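You operate a simulated robot arm through the tools that you are given. There is no shell and no other tool. Be economical: measure what you need, move in short steps, check, and stop when the job is done.

You run a simulated two-armed robot. Do the job below in one go: nothing can be reset, and whatever is moved stays where it is left.

TASK
Click the caps in the blue hinged box into the orange counter.
Fine: one click a cap, the counter held still; book the count on the blue slider; shut the lid again.

It is judged by the outcome, as a careful person would: the job done as asked, and still so three seconds after it is handed in. It fails if anything else is knocked over, pushed out of place, dropped, spilled or broken. A push-on lid holds only when it is set on centred and level and pressed home; a screw cap is set on level and turned clockwise until tight.

THE ROBOT
Two 7-joint arms with two-finger grippers on one trunk, on a base that drives. Base frame: it is fixed to the floor where the robot stands at the start and does not move with it; the origin is under the middle of the robot, x ahead of it, y to its left, z up; the surface under the hand at the start is at about z = 0.88. Readings come in m, degrees, newtons and seconds.
The left shoulder is at the start at [0.024, 0.214, 1.206], the right one opposite. With the tool pointing down near the work surface each hand reaches from about 0.18 to 0.76 m from the robot's upright axis, wherever it stands, measured 20 degrees to its own side. Places, roughly: blue button [0.5, -0.3, 0.9]; blue hinged box [0.6, -0.1, 0.9]; blue slider [0.8, -0.2, 1.3]; green slider [0.8, -0.2, 1]; lid of the blue hinged box [0.6, -0.1, 0.9]; red slider [0.8, -0.2, 1.2]. Payload 2.2 kg a hand.
Tool frame (each hand has its own): the origin (TCP) lies between the finger pads and is the grasp point; the fingertips stand 0.019 m ahead of it; z points along the fingers, y is the line along which they close. Largest opening 0.116 m; the body of the gripper starts 0.07 m behind the TCP.
Orientation is told as [roll, pitch, yaw] about the base's x, y, z axes, in that order, counted from this pose: with the fingers straight down and closing along the base's y, the tool's x points along the base's -x, its y along +y and its z along -z.

THE INTERFACE
- The arms move only by the tool send_rows. It takes "left_series", "right_series" or both (then of equal length, played together; a hand with none holds still); each is text: rows parted by semicolons, each of 7 numbers parted by spaces: the gripper command, from -1 (shut) to 1 (fully open), values between in proportion, then the shift along the tool's x, y, z in mm, then the turn, a rotation vector about the tool's x, y, z in degrees. In form: jaw dx dy dz rx ry rz; .... A call has 1 to 10 rows; each row is the pose to reach, as a shift and turn from the pose commanded when the call began, along the tool's axes at that moment. Rows are played at 5 a second. More than 0.05 m and 8.6 degrees between two rows, or a gripper value outside its range, and nothing of the call is played. Where a pose cannot be reached the arm comes as near as it can. A force on the tool above 90 N (or 10 N above the force at the start of the call, whichever is more), or a blocked arm, ends the call early, and 0.2 s more pass. The fingers move at their own pace and stop on an object; they squeeze with about 21 N. The grip force told is the motor's: it shows also when the fingers shut on nothing. Time passes only in rows, and 0.2 s behind the last, so rows that repeat a pose let the fingers close. The reply holds the time, the measured pose of the TCP, the force on the tool along the base axes, the opening and the grip force, in the units named above and with some noise, with the torque about the TCP (base axes, N m) and any sound that the robot's microphone picked up, and new pictures: "pictures" is both (left out), scene, wrist or none (wrist: the cameras of the hands that moved).
- Cameras (640 x 400 px; columns grow to the right, rows downward): "scene" is now at [0.1335, -0.024, 1.4125]; the picture's right is [-0.26, -0.97, -0.00], its down [-0.23, 0.06, -0.97] and it looks along [0.94, -0.25, -0.24] (base axes); focal length 214 px, centre (320, 200). "left" rides on the left gripper at [0.069, 0.015, -0.097] in its tool frame; the picture's right is [-0.21, 0.98, 0.00], its down [-0.76, -0.17, -0.63] and it looks along [-0.62, -0.14, 0.77] (tool axes); focal length 251 px, centre (320, 200). "right" rides on the right gripper at [0.069, -0.015, -0.097] in its tool frame; the picture's right is [0.21, 0.98, 0.00], its down [-0.76, 0.17, -0.63] and it looks along [-0.62, 0.13, 0.77] (tool axes); focal length 251 px, centre (320, 200). There is no depth. A picture from a camera that has moved, and an enlarged one, comes with that camera's place and axes in the base frame and with its lens.
- move_column(by): slides the trunk up (or, below 0, down) by that many m; the arms and the scene camera ride with it, the base frame stays. It gives what a move gives, with no picture.
- roll_base(legs): drives the robot by 1 to 6 legs, each [ahead, left, turn to the left] in m, m and degrees, along the robot's own axes; the way and the turn of a leg run together, so that a leg with both is an arc; at most 1.5 m and 180 degrees a leg. The arms and the cameras ride along, it lands a little off, and it stops where it bumps. It gives what a move gives, and a new picture of the scene camera.
- pan_tilt(pan, tilt): turns the head with the scene camera to pan (to the left, within 80 degrees either way) and tilt (down, from -29 to 69), counted from straight ahead of the robot. It gives what a move gives, and a new picture of the scene camera.
- inspect(camera, box): a new picture of the part [left, top, right, bottom] of that camera's present view, enlarged. No time passes.
- sign_off(): hands the job in; it is judged then, once.

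Work in short steps. Places have to be worked out from the pictures, the camera data and where the tool is seen: move nearer, look again, correct. Check each grasp and each placing, and mend what went wrong. You have 120 turns and 260 pictures in all, those below and enlarged ones among them. Open the grippers and draw the arms clear of the work before you hand the job in, unless the task says otherwise; then end with one line.

The tools are called after "Request:" as a command line: name --argument value ..., lists and objects as JSON in quotes. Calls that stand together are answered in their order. send_rows: Moves the arms, as the interface text tells. Its arguments: {"type":"object","properties":{"left_series":{"type":"string"},"right_series":{"type":"string"},"pictures":{"type":"string","enum":["both","scene","wrist","none"]}},"required":[]} The other tools are called the same way: move_column (by) slides the trunk up or down; roll_base (legs) drives the base; pan_tilt (pan, tilt) turns the head that bears the scene camera; inspect (camera, box) takes an enlarged picture of a part of a camera's view; sign_off () hands the job in.

At the start:

```text
time_s: 0.0
left_tool_pos: [0.3295, 0.0106, 1.3969]
left_tcp_rot: [0.0, 0.0, 0.0]
left_contact_force: [-0.5, 0.4, 0.9]
left_torque: [-0.01, -0.02, -0.04]
left_width: 0.1159
left_grip_force: 0.0
right_tool_pos: [0.4704, -0.4582, 0.9974]
right_tcp_rot: [0.1, 0.0, 0.0]
right_contact_force: [-0.1, -0.6, 0.0]
right_torque: [-0.01, 0.01, -0.02]
right_width: 0.1161
right_grip_force: 0.0
trunk travel left (down, up): [-0.35, 0.14]
robot x, y, heading: [0.0009, -0.0009, 0.1]
head pan, tilt: [-15.0, 13.6]
```

scene: 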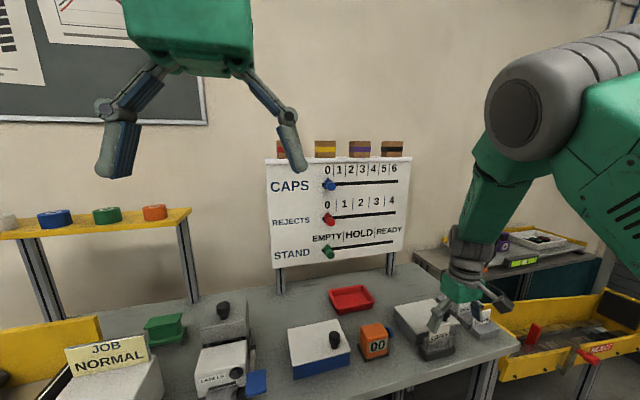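
right: 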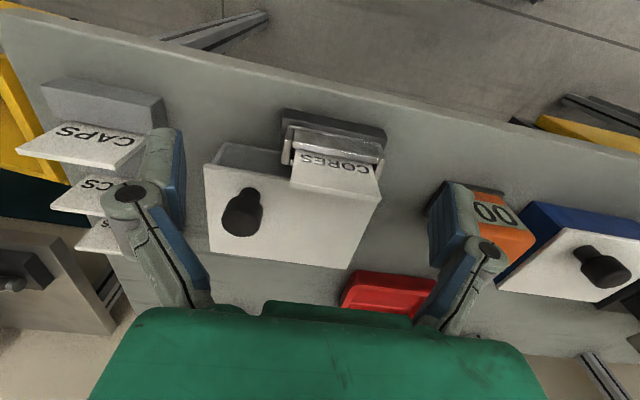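
left: 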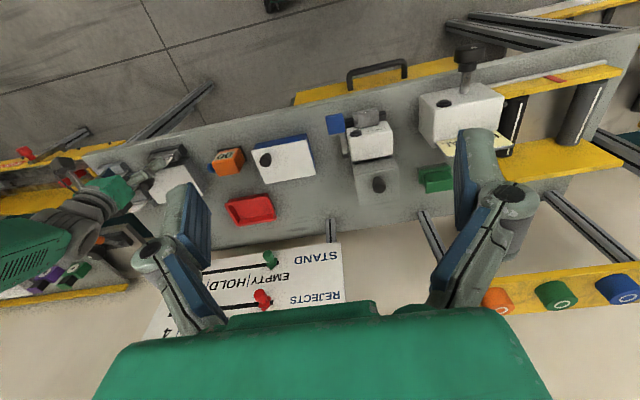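

The scene shows the blue box with a knobbed lid, the orange counter and the slider board. I'll enlarge the important parts first.

Request:
inspect --camera "scene" --box '[260, 280, 520, 400]'

Request:
inspect --camera "scene" --box '[260, 140, 420, 270]'

Request:
inspect --camera "right" --box '[400, 150, 640, 320]'

Request:
inspect --camera "left" --box '[190, 110, 350, 230]'

```text
2.46 times, centred on (390, 340) of scene
camera zoom: at [0.1335, -0.024, 1.4125], right [-0.26, -0.97, 0.0], down [-0.23, 0.06, -0.97], along [0.94, -0.25, -0.24], focal length 528 px, centre (148, -145)
```

zoom: 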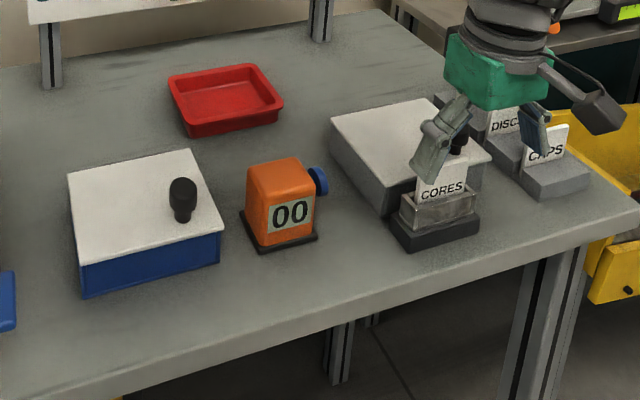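

```text
3.08 times, centred on (340, 205) of scene
camera zoom: at [0.1335, -0.024, 1.4125], right [-0.26, -0.97, 0.0], down [-0.23, 0.06, -0.97], along [0.94, -0.25, -0.24], focal length 660 px, centre (258, 185)
```

zoom: 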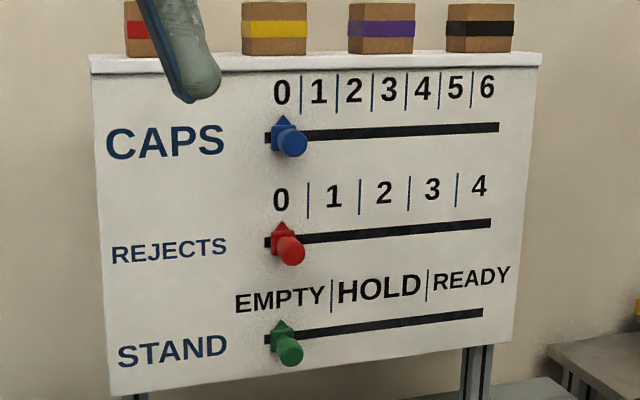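

```text
2.35 times, centred on (520, 235) of right
camera zoom: at [0.4004, -0.4731, 1.0953], right [-0.21, 0.98, 0.0], down [0.76, 0.17, 0.63], along [0.62, 0.14, -0.77], focal length 592 px, centre (-151, 118)
```

zoom: 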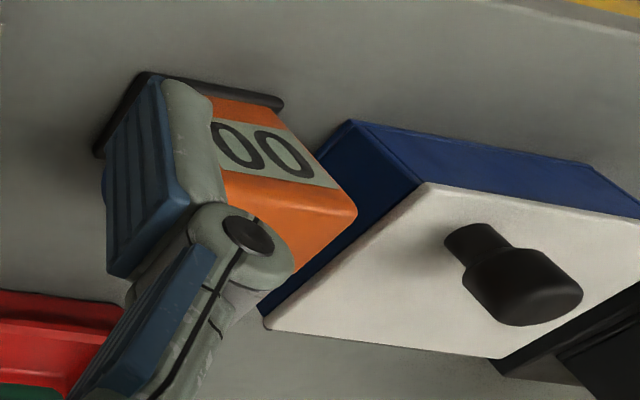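

```text
3.33 times, centred on (270, 170) of left
camera zoom: at [0.2585, 0.0252, 1.4939], right [0.21, 0.98, 0.0], down [0.76, -0.17, 0.63], along [0.62, -0.13, -0.77], focal length 838 px, centre (487, 300)
```

zoom: 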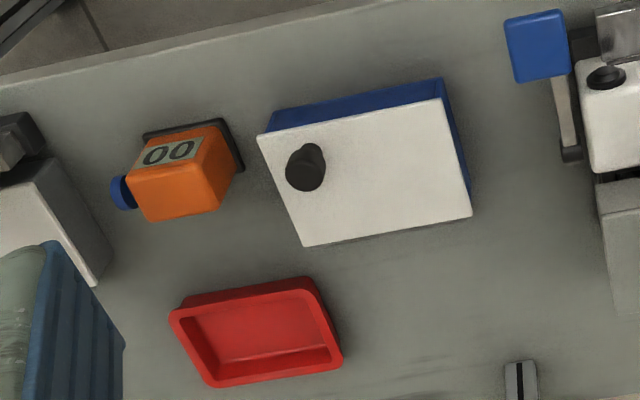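

The lid's hinge side is not clear, and I need accurate places. I'll tilt the head down to see the table better.

Request:
pan_tilt --pan -15 --tilt 42

```text
time_s: 0.9
left_tool_pos: [0.3255, 0.0111, 1.3976]
left_tcp_rot: [0.1, -0.3, -0.1]
left_contact_force: [-0.1, 0.6, 0.1]
left_torque: [0.02, 0.01, 0.03]
left_width: 0.1161
left_grip_force: 0.2
right_tool_pos: [0.4667, -0.456, 0.9991]
right_tcp_rot: [0.0, -0.1, 0.0]
right_contact_force: [-0.1, -0.2, 0.2]
right_torque: [-0.02, 0.0, -0.02]
right_width: 0.1158
right_grip_force: 0.1
trunk travel left (down, up): [-0.35, 0.14]
robot x, y, heading: [-0.0001, -0.0011, -0.4]
head pan, tilt: [-15.0, 42.0]
camera scene: at [0.1237, -0.0214, 1.3678], right [-0.26, -0.97, 0.0], down [-0.65, 0.17, -0.74], along [0.72, -0.19, -0.67], focal length 214 px, centre (320, 200)
```

scene: 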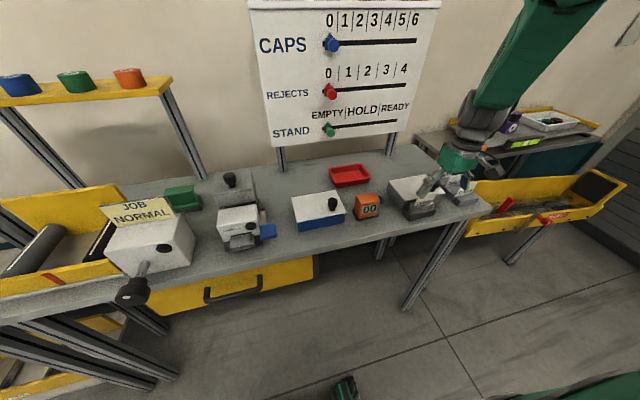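

Now I'll enlarge the work area.

Request:
inspect --camera "scene" --box '[280, 155, 400, 235]'

Request:
inspect --camera "scene" --box '[380, 145, 500, 225]'

Request:
inspect --camera "scene" --box '[80, 160, 300, 300]'

```text
5.00 times, centred on (340, 195) of scene
camera zoom: at [0.1237, -0.0214, 1.3678], right [-0.26, -0.97, 0.0], down [-0.65, 0.17, -0.74], along [0.72, -0.19, -0.67], focal length 1072 px, centre (220, 225)
```

zoom: 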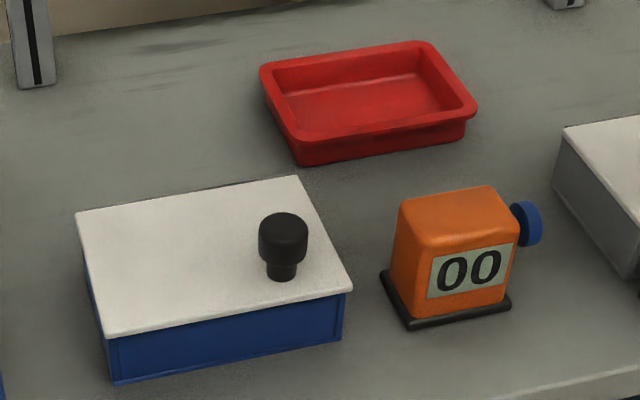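

```text
5.00 times, centred on (440, 185) of scene
camera zoom: at [0.1237, -0.0214, 1.3678], right [-0.26, -0.97, 0.0], down [-0.65, 0.17, -0.74], along [0.72, -0.19, -0.67], focal length 1072 px, centre (-280, 275)
```

zoom: 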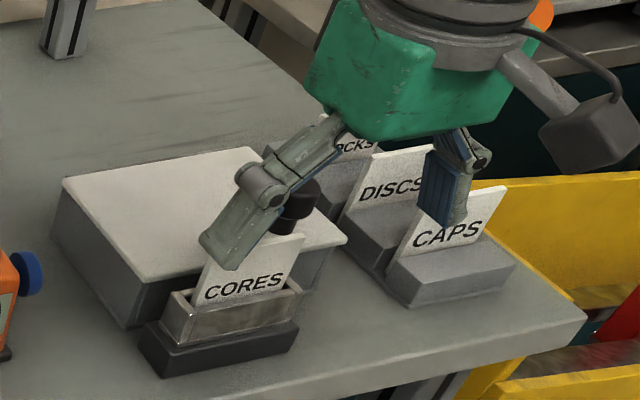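

```text
2.86 times, centred on (190, 230) of scene
camera zoom: at [0.1237, -0.0214, 1.3678], right [-0.26, -0.97, 0.0], down [-0.65, 0.17, -0.74], along [0.72, -0.19, -0.67], focal length 613 px, centre (691, 114)
```

zoom: 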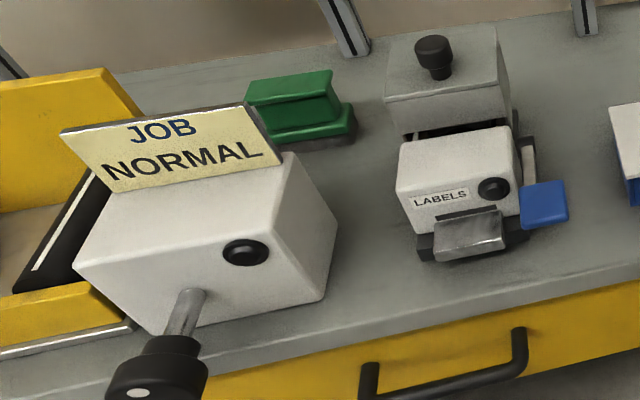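

Lid top is about z 0.925, x 0.527–0.633, y −0.207 to −0.062, with the knob near (0.552, −0.172). I zoom in on the box sides to look for the hinge.

Request:
inspect --camera "left" --box '[245, 125, 325, 185]'

Request:
inspect --camera "scene" --box '[285, 185, 350, 235]'

```text
6.67 times, centred on (285, 155) of left
camera zoom: at [0.2544, 0.026, 1.4947], right [0.21, 0.98, 0.0], down [0.75, -0.17, 0.63], along [0.62, -0.14, -0.77], focal length 1676 px, centre (553, 500)
```

zoom: 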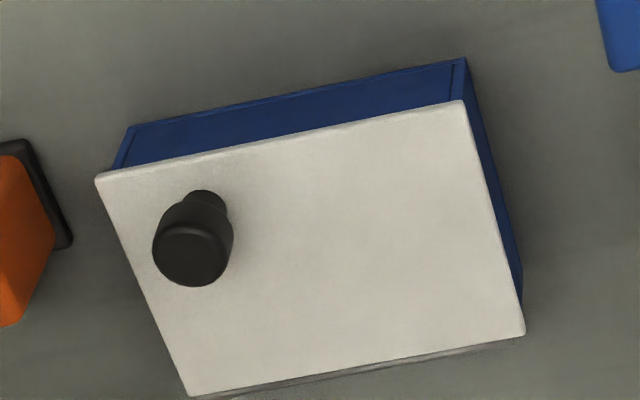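

```text
8.00 times, centred on (318, 210) of scene
camera zoom: at [0.1237, -0.0214, 1.3678], right [-0.26, -0.97, 0.0], down [-0.65, 0.17, -0.74], along [0.72, -0.19, -0.67], focal length 1716 px, centre (340, 120)
```

zoom: 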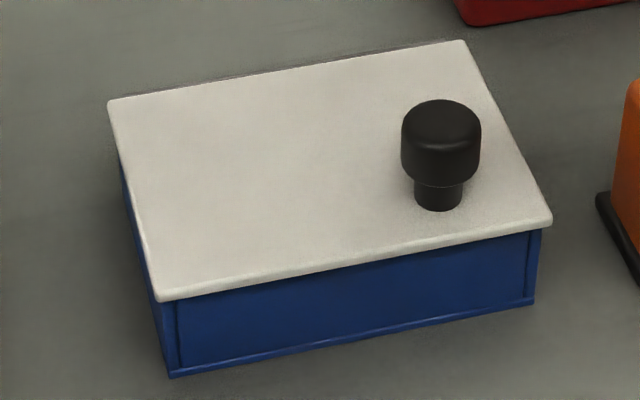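

A thin metal rod shows along the far edge, so the hinge is at x≈0.635 with its axis along y. I lift the right hand and carry it above the knob.

Request:
send_rows --right_series "1 0 0 -48 0 0 0; 1 0 0 -96 0 0 0; 0.5 -12 41 -100 0 0 0; 0.03 -24 82 -100 0 0 0; 0.03 -36 122 -100 0 0 0; 0.03 -48 163 -100 0 0 0; 0.03 -60 204 -100 0 0 0; 0.03 -72 244 -100 0 0 0; 0.03 -85 284 -100 0 0 0; 0.03 -85 284 -100 0 0 0" --pictures "both"

```text
time_s: 3.1
left_tool_pos: [0.3238, 0.0129, 1.398]
left_tcp_rot: [-0.1, -0.1, 0.0]
left_contact_force: [0.5, 0.4, -0.1]
left_torque: [0.02, 0.01, 0.02]
left_width: 0.1161
left_grip_force: 0.0
right_tool_pos: [0.5526, -0.1699, 1.1005]
right_tcp_rot: [0.0, -0.1, 0.0]
right_contact_force: [0.5, -1.3, -0.5]
right_torque: [-0.01, -0.01, 0.02]
right_width: 0.0598
right_grip_force: 0.2
trunk travel left (down, up): [-0.35, 0.14]
robot x, y, heading: [0.0025, -0.0019, -0.2]
head pan, tilt: [-15.0, 42.0]
camera scene: at [0.1238, -0.0183, 1.3678], right [-0.26, -0.97, 0.0], down [-0.65, 0.17, -0.74], along [0.72, -0.19, -0.67], focal length 214 px, centre (320, 200)
camera right: at [0.4825, -0.1863, 1.1966], right [-0.21, 0.98, 0.0], down [0.76, 0.17, 0.63], along [0.62, 0.13, -0.77], focal length 251 px, centre (320, 200)
```

scene: 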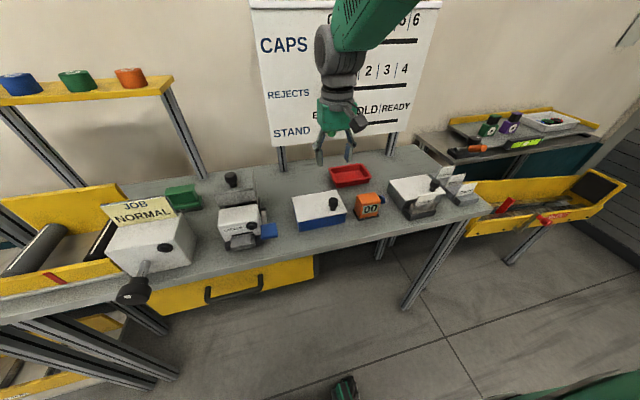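
right: 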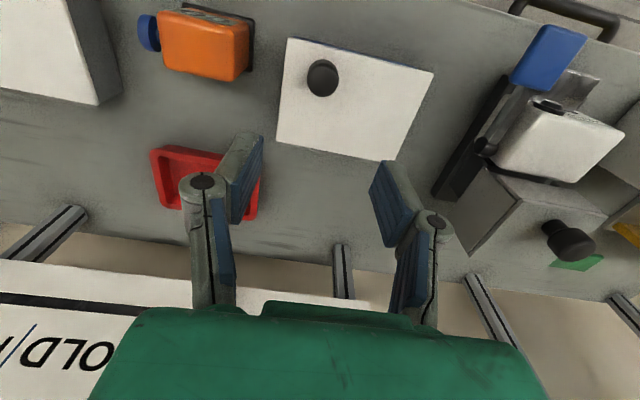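

The wrist camera puts the knob at about (0.541, −0.173), 10 mm nearer than I estimated from the scene. I descend partway, correct and look again.

Request:
send_rows --right_series "0.03 5 -2 -0 0 0 0; 0.03 10 -3 35 0 0 0; 0.03 11 -3 70 0 0 0; 0.03 11 -3 70 0 0 0" --pictures "both"

Request:
inspect --camera "scene" --box '[280, 155, 400, 235]'

```text
time_s: 4.1
left_tool_pos: [0.3226, 0.0118, 1.3986]
left_tcp_rot: [0.0, -0.2, 0.0]
left_contact_force: [-0.4, 0.0, -0.3]
left_torque: [0.0, 0.01, 0.01]
left_width: 0.1158
left_grip_force: 0.0
right_tool_pos: [0.5416, -0.1749, 1.0311]
right_tcp_rot: [0.0, -0.1, 0.0]
right_contact_force: [-0.1, -0.2, -0.6]
right_torque: [0.01, -0.05, 0.04]
right_width: 0.0597
right_grip_force: 0.0
trunk travel left (down, up): [-0.35, 0.14]
robot x, y, heading: [0.0019, -0.0024, 0.2]
head pan, tilt: [-15.0, 42.0]
camera scene: at [0.1234, -0.0196, 1.3679], right [-0.26, -0.97, 0.0], down [-0.65, 0.17, -0.74], along [0.72, -0.19, -0.67], focal length 214 px, centre (320, 200)
camera right: at [0.4712, -0.1903, 1.1281], right [-0.21, 0.98, 0.0], down [0.75, 0.17, 0.63], along [0.62, 0.14, -0.77], focal length 251 px, centre (320, 200)
```

scene: 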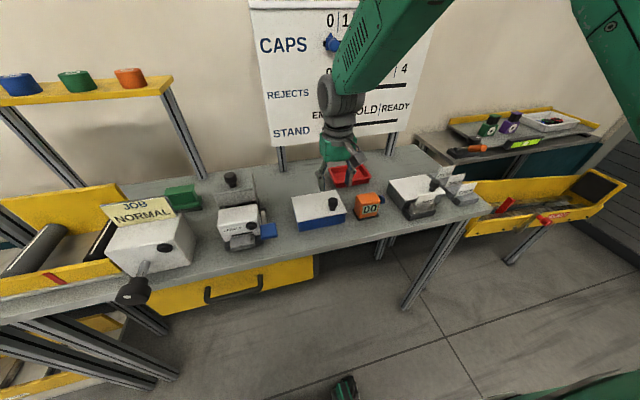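
right: 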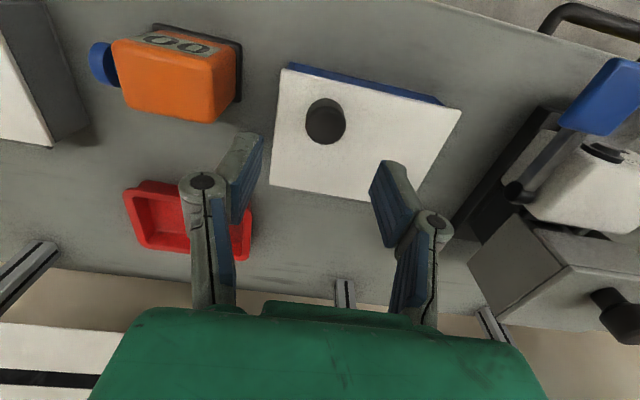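

```text
5.00 times, centred on (340, 195) of scene
camera zoom: at [0.1234, -0.0196, 1.3679], right [-0.26, -0.97, 0.0], down [-0.65, 0.17, -0.74], along [0.72, -0.19, -0.67], focal length 1072 px, centre (220, 225)
```

zoom: 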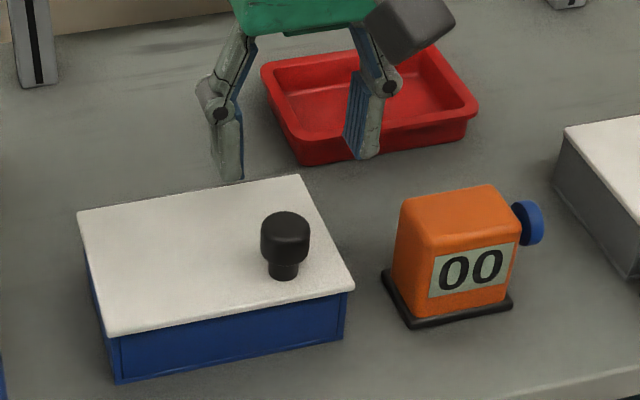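

Knob refined to (0.539, −0.172). I go down so the pads straddle the knob head, still open.

Request:
send_rows --right_series "0.03 2 2 40 0 0 0; 0.03 2 3 78 0 0 0; 0.03 2 3 78 0 0 0" --pictures "wrist"

Request:
inspect --camera "scene" --box '[280, 155, 400, 235]'

```text
time_s: 4.9
left_tool_pos: [0.3226, 0.0129, 1.399]
left_tcp_rot: [0.0, -0.2, 0.0]
left_contact_force: [-0.9, 0.3, 0.5]
left_torque: [0.03, -0.02, 0.0]
left_width: 0.116
left_grip_force: 0.1
right_tool_pos: [0.5393, -0.1709, 0.9536]
right_tcp_rot: [0.0, -0.3, 0.1]
right_contact_force: [0.4, 0.8, 0.0]
right_torque: [0.01, 0.0, 0.0]
right_width: 0.0595
right_grip_force: 0.1
trunk travel left (down, up): [-0.35, 0.14]
robot x, y, heading: [-0.0029, -0.0014, 0.2]
head pan, tilt: [-15.0, 42.0]
camera right: at [0.47, -0.1866, 1.0499], right [-0.21, 0.98, 0.0], down [0.75, 0.17, 0.64], along [0.62, 0.14, -0.77], focal length 251 px, centre (320, 200)
```

right: 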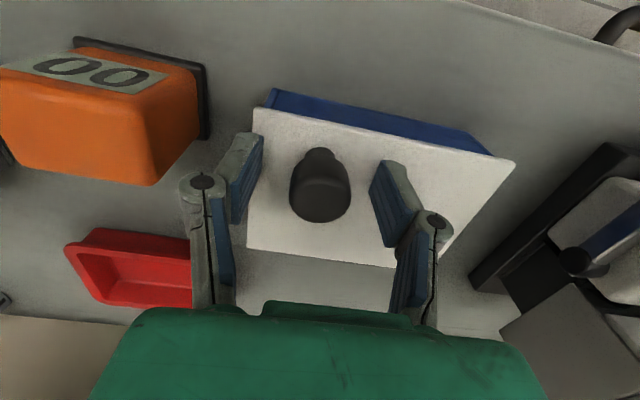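

```text
5.00 times, centred on (340, 195) of scene
camera zoom: at [0.1234, -0.0194, 1.3679], right [-0.26, -0.97, 0.0], down [-0.65, 0.17, -0.74], along [0.72, -0.19, -0.67], focal length 1072 px, centre (220, 225)
```

zoom: 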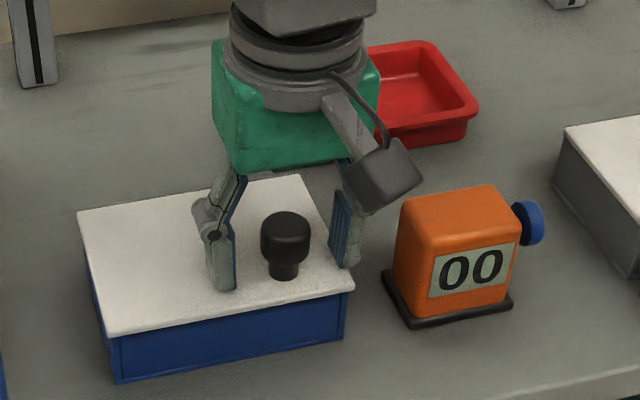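

The knob sits between the pads. I close on it.

Request:
send_rows --right_series "-1 0 0 0 0 0 0; -1 0 0 0 0 0 0; -1 0 0 0 0 0 0" --pictures "wrist"

```text
time_s: 5.7
left_tool_pos: [0.3259, 0.0125, 1.3986]
left_tcp_rot: [-0.1, -0.1, 0.0]
left_contact_force: [0.6, -0.9, 0.2]
left_torque: [0.02, -0.01, 0.05]
left_width: 0.116
left_grip_force: 0.1
right_tool_pos: [0.5403, -0.1718, 0.953]
right_tcp_rot: [-0.1, 0.0, 0.0]
right_contact_force: [-1.1, -1.1, 0.2]
right_torque: [-0.04, 0.0, -0.02]
right_width: 0.0237
right_grip_force: 44.9
trunk travel left (down, up): [-0.35, 0.14]
robot x, y, heading: [0.0012, -0.002, -0.1]
head pan, tilt: [-15.0, 42.0]
camera right: at [0.4706, -0.1869, 1.0495], right [-0.21, 0.98, 0.0], down [0.76, 0.17, 0.63], along [0.62, 0.14, -0.77], focal length 251 px, centre (320, 200)
```

right: 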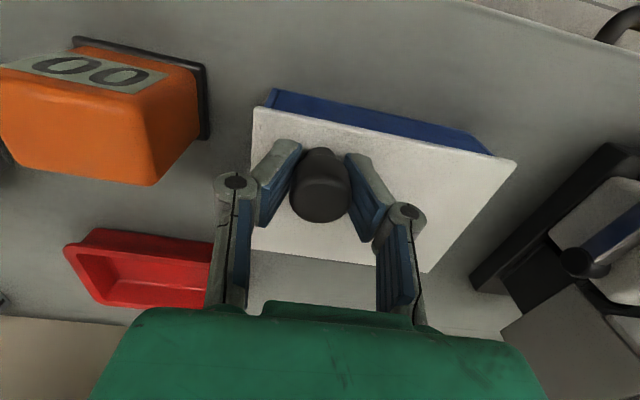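

Knob is gripped (24 mm). I lift along the hinge arc to about 20° and check forces.

Request:
send_rows --right_series "-1 -3 0 -7.5 0 0 0; -1 -7 0 -14.5 0 0 0; -1 -11 0 -21 0 0 0; -1 -16 0 -27.5 0 0 0; -1 -16 0 -27.5 0 0 0" --pictures "scene"

Request:
inspect --camera "scene" --box '[280, 155, 400, 235]'

```text
time_s: 6.9
left_tool_pos: [0.3253, 0.0129, 1.3982]
left_tcp_rot: [0.1, -0.2, 0.0]
left_contact_force: [-0.3, -0.1, -0.5]
left_torque: [0.03, 0.0, -0.01]
left_width: 0.1159
left_grip_force: 0.0
right_tool_pos: [0.555, -0.1712, 0.9806]
right_tcp_rot: [-0.1, -0.1, 0.0]
right_contact_force: [-13.4, 1.8, -8.8]
right_torque: [0.02, 1.25, -0.01]
right_width: 0.0237
right_grip_force: 44.7
trunk travel left (down, up): [-0.35, 0.14]
robot x, y, heading: [-0.0012, -0.0006, -0.1]
head pan, tilt: [-15.0, 42.0]
camera scene: at [0.1233, -0.0189, 1.3678], right [-0.26, -0.97, 0.0], down [-0.65, 0.17, -0.74], along [0.72, -0.19, -0.67], focal length 214 px, centre (320, 200)
```

scene: 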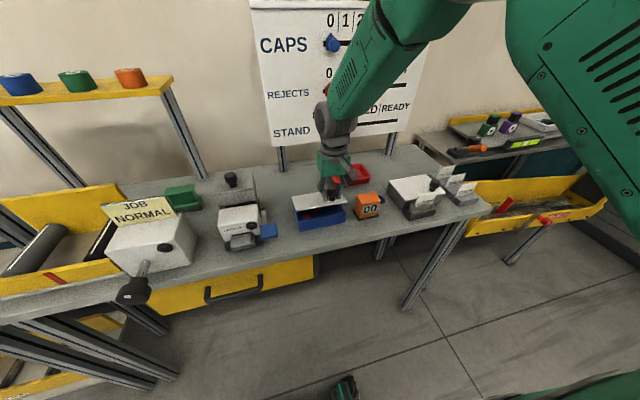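

```text
5.00 times, centred on (340, 195) of scene
camera zoom: at [0.1233, -0.0189, 1.3678], right [-0.26, -0.97, 0.0], down [-0.65, 0.17, -0.74], along [0.72, -0.19, -0.67], focal length 1072 px, centre (220, 225)
```

zoom: 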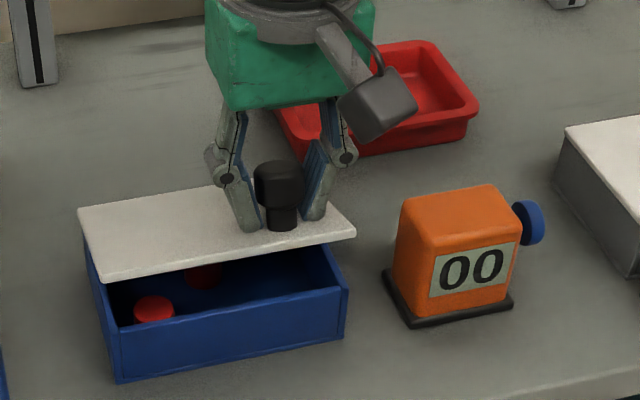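

The lid swings up and red caps are visible. I continue the arc to ~50°, pitching the tool along to reduce the torque on the knob.

Request:
send_rows --right_series "-1 -5.5 0 -5.8 0 5 0; -1 -11.4 0 -11.2 0 10 0; -1 -18 0 -16 0 15 0; -1 -24.6 0 -20.3 0 20 0; -1 -31.8 0 -24 0 25 0; -1 -39 0 -27 0 30 0; -1 -39 0 -27 0 30 0" --pictures "both"

Request:
inspect --camera "scene" --box '[280, 155, 400, 235]'

```text
time_s: 8.5
left_tool_pos: [0.3233, 0.014, 1.3972]
left_tcp_rot: [-0.1, -0.1, 0.0]
left_contact_force: [0.8, -0.4, -0.1]
left_torque: [0.0, 0.0, 0.0]
left_width: 0.1159
left_grip_force: 0.0
right_tool_pos: [0.5933, -0.1718, 1.0072]
right_tcp_rot: [0.0, 30.0, -0.1]
right_contact_force: [-19.2, 3.0, 6.6]
right_torque: [0.07, 1.29, 0.05]
right_width: 0.0239
right_grip_force: 45.0
trunk travel left (down, up): [-0.35, 0.14]
robot x, y, heading: [-0.001, -0.0012, -0.1]
head pan, tilt: [-15.0, 42.0]
camera scene: at [0.1204, -0.0181, 1.3682], right [-0.26, -0.97, 0.0], down [-0.65, 0.17, -0.74], along [0.72, -0.19, -0.67], focal length 214 px, centre (320, 200)
camera right: at [0.5806, -0.1868, 1.1265], right [-0.19, 0.98, 0.11], down [0.97, 0.17, 0.17], along [0.15, 0.13, -0.98], focal length 251 px, centre (320, 200)
```

scene: 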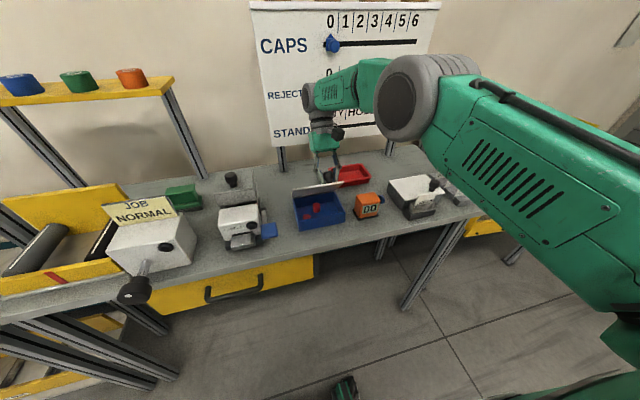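
right: 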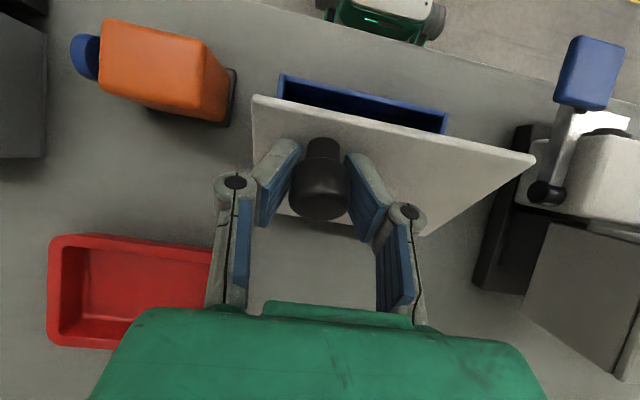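

```text
5.00 times, centred on (340, 195) of scene
camera zoom: at [0.1204, -0.0181, 1.3682], right [-0.26, -0.97, 0.0], down [-0.65, 0.17, -0.74], along [0.72, -0.19, -0.67], focal length 1072 px, centre (220, 225)
```

zoom: 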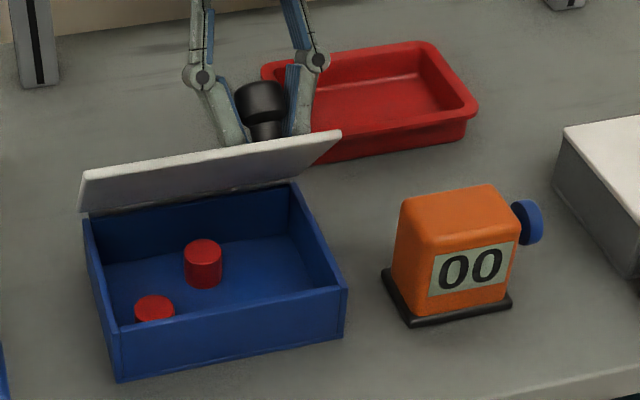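

Two caps are in sight, but the front wall hides the near floor strip. I move the left hand's camera above the box for a steep view.

Request:
send_rows --left_series "1 -37 0 0 0 7.5 0; 1 -74 0 0 0 15 0; 1 -111 0 0 0 22.5 0; 1 -150 0 0 0 30 0; 1 -150 0 0 0 30 0" --pictures "wrist"

```text
time_s: 9.7
left_tool_pos: [0.4229, 0.0444, 1.385]
left_tcp_rot: [2.5, 17.4, -0.4]
left_contact_force: [0.7, -0.1, 0.6]
left_torque: [-0.02, 0.03, 0.0]
left_width: 0.1161
left_grip_force: 0.0
left hand out of reach, approached as far as the arm can: row 3, 4, 5
right_tool_pos: [0.5941, -0.1717, 1.0073]
right_tcp_rot: [-0.2, 29.8, -0.2]
right_contact_force: [-11.0, 3.5, 6.4]
right_torque: [0.12, 0.62, 0.04]
right_width: 0.0235
right_grip_force: 45.3
trunk travel left (down, up): [-0.35, 0.14]
robot x, y, heading: [0.0011, 0.0029, 0.1]
head pan, tilt: [-15.0, 42.0]
camera left: at [0.3855, 0.0549, 1.499], right [0.23, 0.97, -0.02], down [0.91, -0.2, 0.37], along [0.35, -0.1, -0.93], focal length 251 px, centre (320, 200)
```

left: 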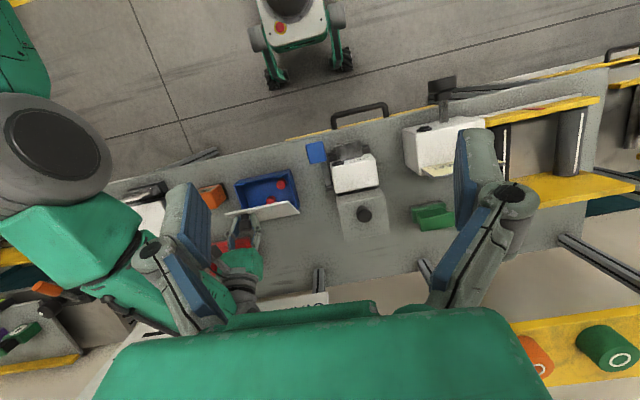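

Request:
inspect --camera "left" --box '[225, 160, 305, 220]'

```text
6.67 times, centred on (265, 190) of left
camera zoom: at [0.3855, 0.0549, 1.499], right [0.23, 0.97, -0.02], down [0.91, -0.2, 0.37], along [0.35, -0.1, -0.93], focal length 1676 px, centre (687, 267)
```

zoom: 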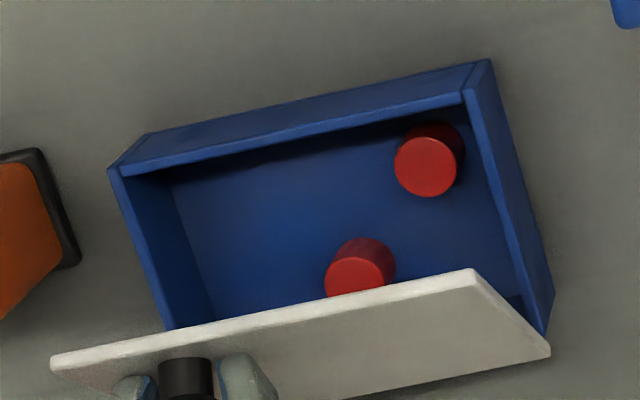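

From above only two caps show. I check for stacked caps with a closer enlargement from the scene camera.

Request:
inspect --camera "scene" --box '[294, 190, 350, 225]'

Request:
inspect --camera "left" --box '[235, 165, 295, 203]'

```text
11.43 times, centred on (322, 208) of scene
camera zoom: at [0.1228, -0.0179, 1.368], right [-0.26, -0.97, 0.0], down [-0.65, 0.17, -0.74], along [0.72, -0.19, -0.67], focal length 2451 px, centre (297, 114)
```

zoom: 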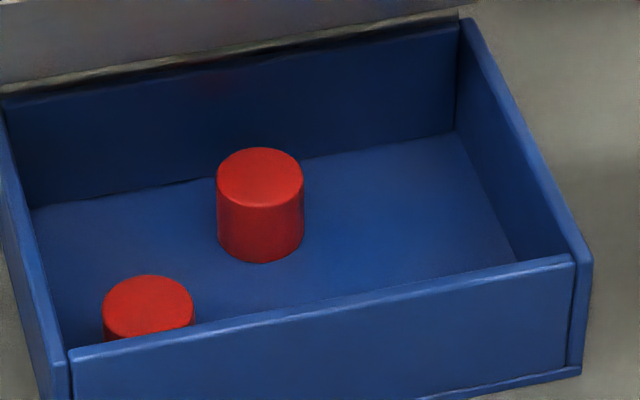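

```text
10.53 times, centred on (265, 184) of left
camera zoom: at [0.3855, 0.0549, 1.499], right [0.23, 0.97, -0.02], down [0.91, -0.2, 0.37], along [0.35, -0.1, -0.93], focal length 2647 px, centre (899, 368)
```

zoom: 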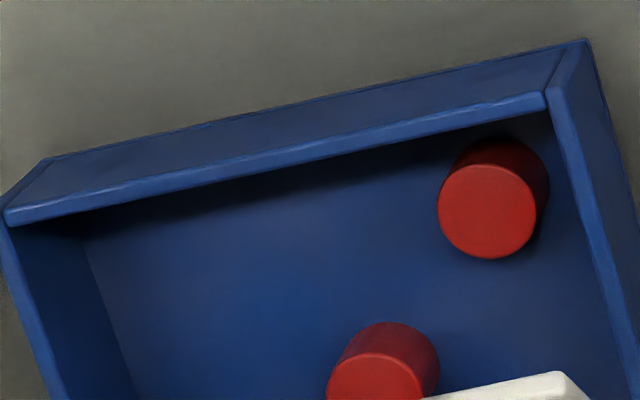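

Two caps, confirmed. I reverse the arc and shut the lid.

Request:
send_rows --right_series "-1 4.8 0 6.2 0 -5 0; -1 9.2 0 13 0 -10 0; -1 12.9 0 20.1 0 -15 0; -1 16.1 0 27.5 0 -20 0; -1 18.5 0 35.2 0 -25 0; -1 20.4 0 42.9 0 -30 0; -1 21.9 0 58.8 0 -30 0; -1 21.4 0 66.9 0 -30 0; -1 20.6 0 74.8 0 -30 0; -1 20.6 0 74.8 0 -30 0" --pictures "wrist"

Request:
inspect --camera "scene" --box '[280, 155, 400, 235]'

```text
time_s: 11.9
left_tool_pos: [0.4274, 0.0433, 1.3842]
left_tcp_rot: [2.7, 17.7, -0.3]
left_contact_force: [0.1, -1.3, -0.5]
left_torque: [0.02, -0.02, 0.0]
left_width: 0.1159
left_grip_force: 0.0
right_tool_pos: [0.5448, -0.1723, 0.9521]
right_tcp_rot: [0.1, -0.6, -0.1]
right_contact_force: [30.1, -0.4, 5.8]
right_torque: [-0.08, -1.32, -0.04]
right_width: 0.0226
right_grip_force: 45.1
trunk travel left (down, up): [-0.35, 0.14]
robot x, y, heading: [0.0032, -0.0012, -0.1]
head pan, tilt: [-15.0, 42.0]
camera right: at [0.4747, -0.187, 1.0483], right [-0.21, 0.98, 0.0], down [0.75, 0.16, 0.64], along [0.63, 0.14, -0.77], focal length 251 px, centre (320, 200)
```

right: 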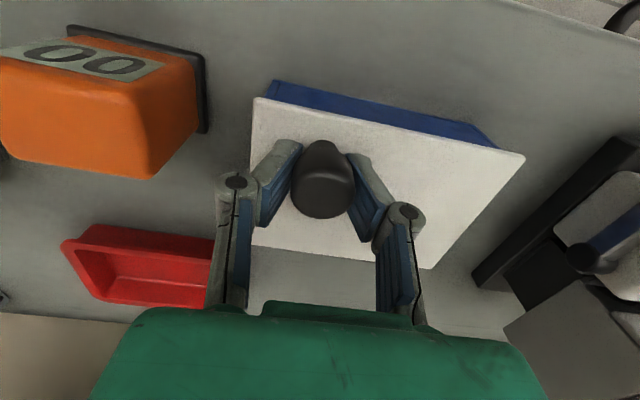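

```text
5.00 times, centred on (340, 195) of scene
camera zoom: at [0.1296, -0.0192, 1.3673], right [-0.26, -0.97, 0.0], down [-0.65, 0.17, -0.74], along [0.71, -0.19, -0.67], focal length 1072 px, centre (220, 225)
```

zoom: 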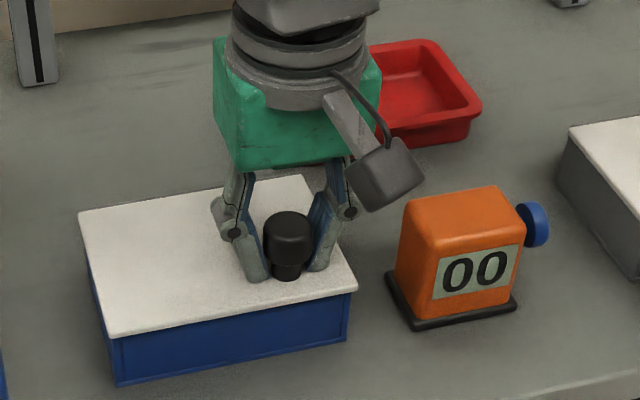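

The lid looks shut, but the grip is pulling with about 30 N in x. I relax the tool by 5 mm and open.

Request:
send_rows --right_series "-1 -5 0 0 0 0 0; -0.4 -5 0 0 0 0 0; 0.03 -5 0 0 0 0 0; 0.03 -5 0 0 0 0 0" --pictures "wrist"

Request:
inspect --camera "scene" --box '[280, 155, 400, 235]'

```text
time_s: 12.9
left_tool_pos: [0.4249, 0.0408, 1.3848]
left_tcp_rot: [2.7, 17.7, -0.3]
left_contact_force: [0.0, 0.7, 0.2]
left_torque: [0.02, 0.03, -0.01]
left_width: 0.116
left_grip_force: 0.0
right_tool_pos: [0.5436, -0.1724, 0.9509]
right_tcp_rot: [0.1, -0.1, 0.0]
right_contact_force: [0.4, 0.6, 0.3]
right_torque: [-0.02, -0.02, 0.01]
right_width: 0.0598
right_grip_force: 0.1
trunk travel left (down, up): [-0.35, 0.14]
robot x, y, heading: [-0.0019, 0.0002, -0.2]
head pan, tilt: [-15.0, 42.0]
camera right: at [0.4747, -0.188, 1.0485], right [-0.21, 0.98, 0.0], down [0.76, 0.17, 0.63], along [0.62, 0.14, -0.77], focal length 251 px, centre (320, 200)
```

right: 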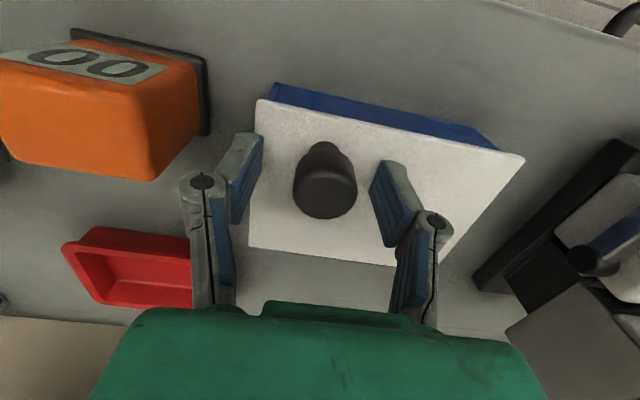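

```text
5.00 times, centred on (340, 195) of scene
camera zoom: at [0.125, -0.02, 1.3676], right [-0.26, -0.97, 0.0], down [-0.65, 0.17, -0.74], along [0.71, -0.19, -0.67], focal length 1072 px, centre (220, 225)
```

zoom: 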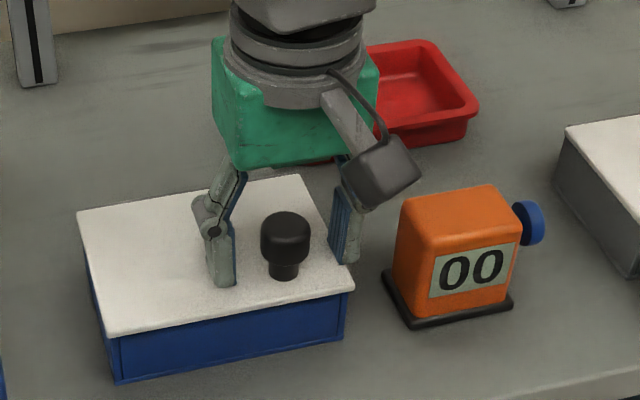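

Lid is back exactly as before and the box hasn't moved. I raise the right hand and move it over the counter to measure it.

Request:
send_rows --right_series "0.03 0 0 -45 0 0 0; 0.03 0 0 -90 0 0 0; 0.03 0 0 -130 0 0 0; 0.03 15 -40 -130 0 0 0; 0.03 30 -80 -130 0 0 0; 0.03 45 -120 -130 0 0 0; 0.03 60 -140 -130 0 0 0; 0.03 60 -140 -130 0 0 0" --pictures "wrist"

```text
time_s: 14.7
left_tool_pos: [0.4247, 0.0438, 1.3849]
left_tcp_rot: [2.7, 17.6, -0.3]
left_contact_force: [0.0, -0.2, 0.2]
left_torque: [0.0, 0.03, 0.02]
left_width: 0.116
left_grip_force: 0.1
right_tool_pos: [0.4844, -0.3115, 1.083]
right_tcp_rot: [0.0, -0.1, 0.1]
right_contact_force: [0.4, 0.1, 0.2]
right_torque: [-0.04, 0.0, -0.01]
right_width: 0.0597
right_grip_force: 0.1
trunk travel left (down, up): [-0.35, 0.14]
robot x, y, heading: [0.0044, 0.0002, -0.1]
head pan, tilt: [-15.0, 42.0]
camera right: at [0.4149, -0.3273, 1.1797], right [-0.21, 0.98, 0.0], down [0.76, 0.17, 0.63], along [0.62, 0.14, -0.77], focal length 251 px, centre (320, 200)
```

right: 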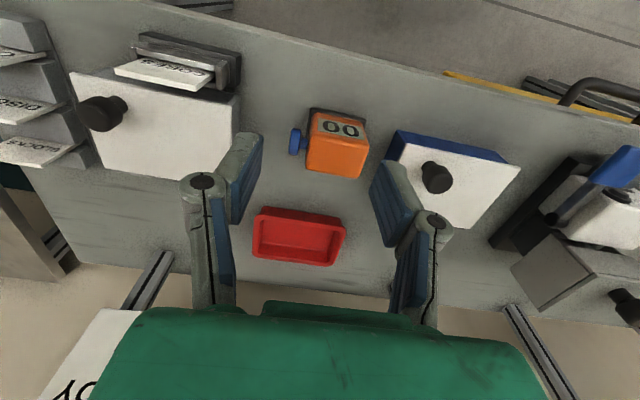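

Request:
inspect --camera "right" --box '[270, 95, 400, 185]'

```text
4.44 times, centred on (335, 140) of right
camera zoom: at [0.4149, -0.3273, 1.1797], right [-0.21, 0.98, 0.0], down [0.76, 0.17, 0.63], along [0.62, 0.14, -0.77], focal length 1118 px, centre (253, 467)
```

zoom: 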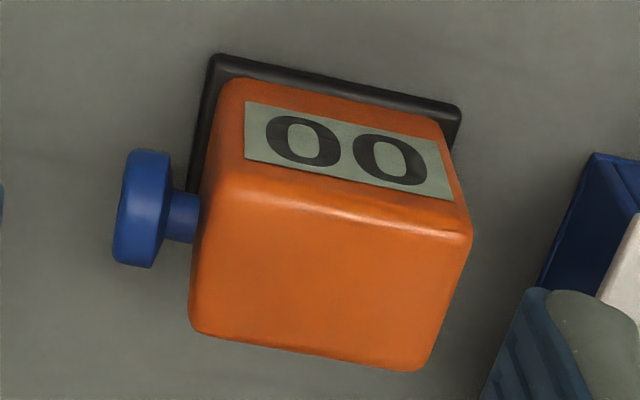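

Counter body: x 0.522–0.566, y −0.31 to −0.249, top 0.945; button face about (0.545, −0.336, 0.924). The left hand would be at its reach limit there, so I shift the base 0.16 m to the right.

Request:
roll_base --legs '[[0, -0.16, 0]]'

```text
time_s: 16.2
left_tool_pos: [0.4259, -0.084, 1.383]
left_tcp_rot: [1.4, 17.7, -0.7]
left_contact_force: [-0.2, 1.4, 1.6]
left_torque: [-0.12, -0.04, 0.04]
left_width: 0.1161
left_grip_force: 0.0
right_tool_pos: [0.4852, -0.4459, 1.0897]
right_tcp_rot: [-1.3, -0.2, 0.1]
right_contact_force: [0.2, 0.8, 1.0]
right_torque: [-0.11, 0.03, 0.0]
right_width: 0.0595
right_grip_force: 0.0
trunk travel left (down, up): [-0.35, 0.14]
robot x, y, heading: [-0.0011, -0.1599, 0.2]
head pan, tilt: [-15.0, 42.0]
camera scene: at [0.1253, -0.1387, 1.3677], right [-0.26, -0.97, 0.03], down [-0.65, 0.15, -0.75], along [0.72, -0.21, -0.67], focal length 214 px, centre (320, 200)
```

scene: 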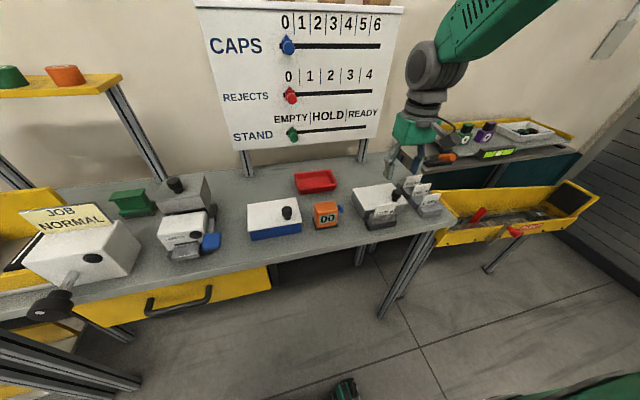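

Left's pose is still tilted from the earlier look. I first undo its pitch by ~17.7° and see which commanded pose it resumes from.

Request:
send_rows --left_series "0.38 0 0 0 0 -6 0; 0.38 0 0 0 0 -12 0; 0.38 0 0 0 0 -17.7 0; 0.38 0 0 0 0 -17.7 0" --pictures "none"

```text
time_s: 17.2
left_tool_pos: [0.4204, -0.1286, 1.3846]
left_tcp_rot: [3.0, -0.3, -1.0]
left_contact_force: [0.5, 0.5, -0.2]
left_torque: [0.0, 0.01, 0.01]
left_width: 0.0801
left_grip_force: 0.0
right_tool_pos: [0.4833, -0.4799, 1.0817]
right_tcp_rot: [0.4, -0.2, -0.1]
right_contact_force: [0.7, -0.5, -0.8]
right_torque: [0.0, 0.03, 0.03]
right_width: 0.0595
right_grip_force: 0.1
trunk travel left (down, up): [-0.35, 0.14]
robot x, y, heading: [-0.0007, -0.1573, 0.2]
head pan, tilt: [-15.0, 42.0]
```

It resumes from the reached pose. Now I bring the left hand toward a point above the counter while turning it −90° in yaw, so it will close along x with its camera on the box side.

Request:
send_rows --left_series "0.38 -12 -13 20 0.3 0 8.4; 0.38 -24 -26 40 0.6 0 16.8; 0.38 -36 -39 60 0.9 0 25.2; 0.38 -48 -52 80 1.2 0 33.6; 0.38 -60 -65 100 1.5 0 42; 0.38 -72 -78 120 1.8 0 50.4; 0.38 -84 -91 140 2.1 0 58.8; 0.38 -96 -104 160 2.4 0 67.2; 0.38 -108 -117 180 2.7 0 75.6; 0.38 -120 -130 200 3 0 84" --pictures "both"

```text
time_s: 19.4
left_tool_pos: [0.5453, -0.2423, 1.1743]
left_tcp_rot: [-2.2, 1.1, -84.4]
left_contact_force: [0.4, -0.3, -1.6]
left_torque: [0.1, 0.0, 0.0]
left_width: 0.08
left_grip_force: 0.1
right_tool_pos: [0.4819, -0.4794, 1.0814]
right_tcp_rot: [0.4, -0.3, 0.1]
right_contact_force: [0.3, 0.6, 1.0]
right_torque: [0.02, -0.04, 0.0]
right_width: 0.0597
right_grip_force: 0.0
trunk travel left (down, up): [-0.35, 0.14]
robot x, y, heading: [-0.0021, -0.1591, 0.3]
head pan, tilt: [-15.0, 42.0]
camera scene: at [0.1257, -0.2042, 1.3665], right [-0.26, -0.97, -0.02], down [-0.65, 0.19, -0.74], along [0.71, -0.18, -0.68], focal length 214 px, centre (320, 200)
camera left: at [0.556, -0.1749, 1.2723], right [0.99, -0.12, -0.04], down [-0.07, -0.78, 0.62], along [-0.11, -0.62, -0.78], focal length 251 px, centre (320, 200)
```

scene: 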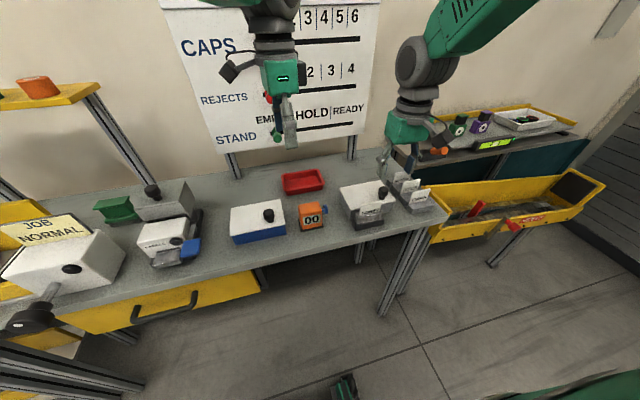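
left: 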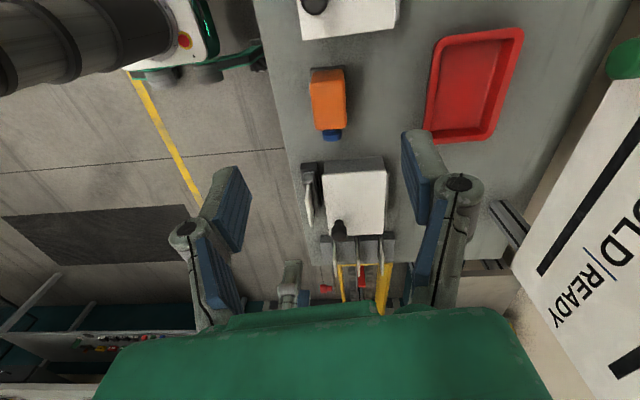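

Left hand is above the counter. I level it, finish the yaw and descend to z≈1.06 for a last alignment check.

Request:
send_rows --left_series "0.38 -10 0 35 -0.5 1.1 2.8; 0.38 -20 0 70 -1.1 2.2 5.6; 0.38 -20 0 110 -1.1 2.2 5.6; 0.38 -20 0 110 -1.1 2.2 5.6" --pictures "both"

Request:
inspect --camera "left" --box '[260, 60, 400, 150]'

```text
time_s: 20.4
left_tool_pos: [0.5388, -0.2426, 1.0717]
left_tcp_rot: [-0.5, 2.3, -90.7]
left_contact_force: [0.1, 1.9, 0.6]
left_torque: [-0.1, 0.07, 0.01]
left_width: 0.08
left_grip_force: 0.1
right_tool_pos: [0.4805, -0.4524, 1.0871]
right_tcp_rot: [-0.7, -0.4, 0.4]
right_contact_force: [0.2, 0.3, 0.1]
right_torque: [-0.05, 0.01, 0.0]
right_width: 0.0598
right_grip_force: 0.1
trunk travel left (down, up): [-0.35, 0.14]
robot x, y, heading: [0.0043, -0.1531, -0.4]
head pan, tilt: [-15.0, 42.0]
camera scene: at [0.1243, -0.1688, 1.3679], right [-0.26, -0.97, 0.0], down [-0.65, 0.17, -0.74], along [0.72, -0.19, -0.67], focal length 214 px, centre (320, 200)
camera left: at [0.554, -0.1776, 1.1725], right [0.97, -0.23, -0.02], down [-0.17, -0.78, 0.6], along [-0.15, -0.58, -0.8], focal length 251 px, centre (320, 200)
```

scene: 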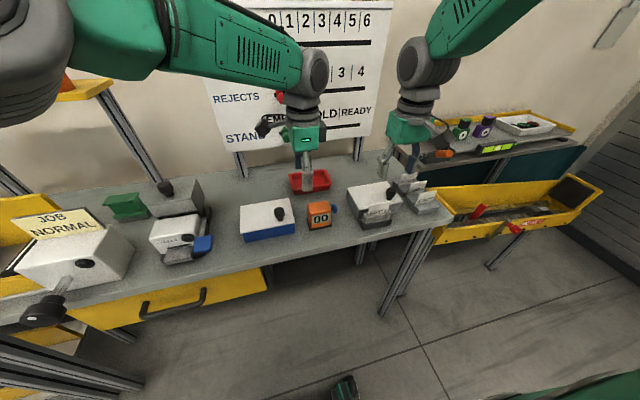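
left: 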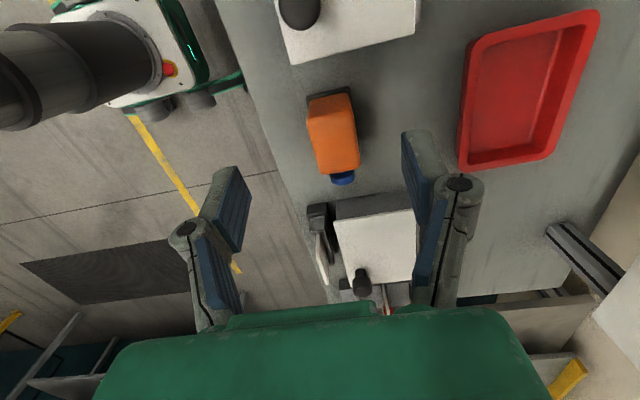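

```text
4.44 times, centred on (330, 105) of left
camera zoom: at [0.554, -0.1776, 1.1725], right [0.97, -0.23, -0.02], down [-0.17, -0.78, 0.6], along [-0.15, -0.58, -0.8], focal length 1118 px, centre (276, 622)
```

zoom: 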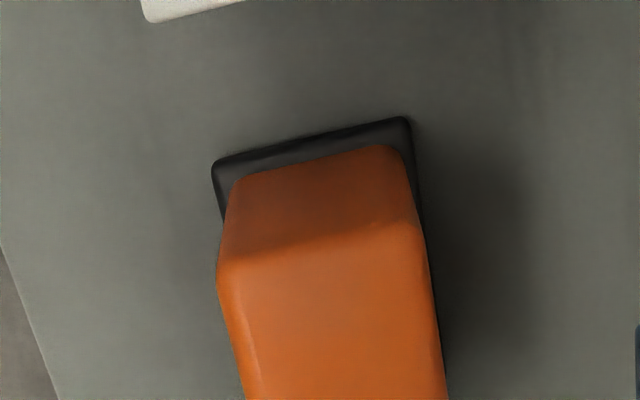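

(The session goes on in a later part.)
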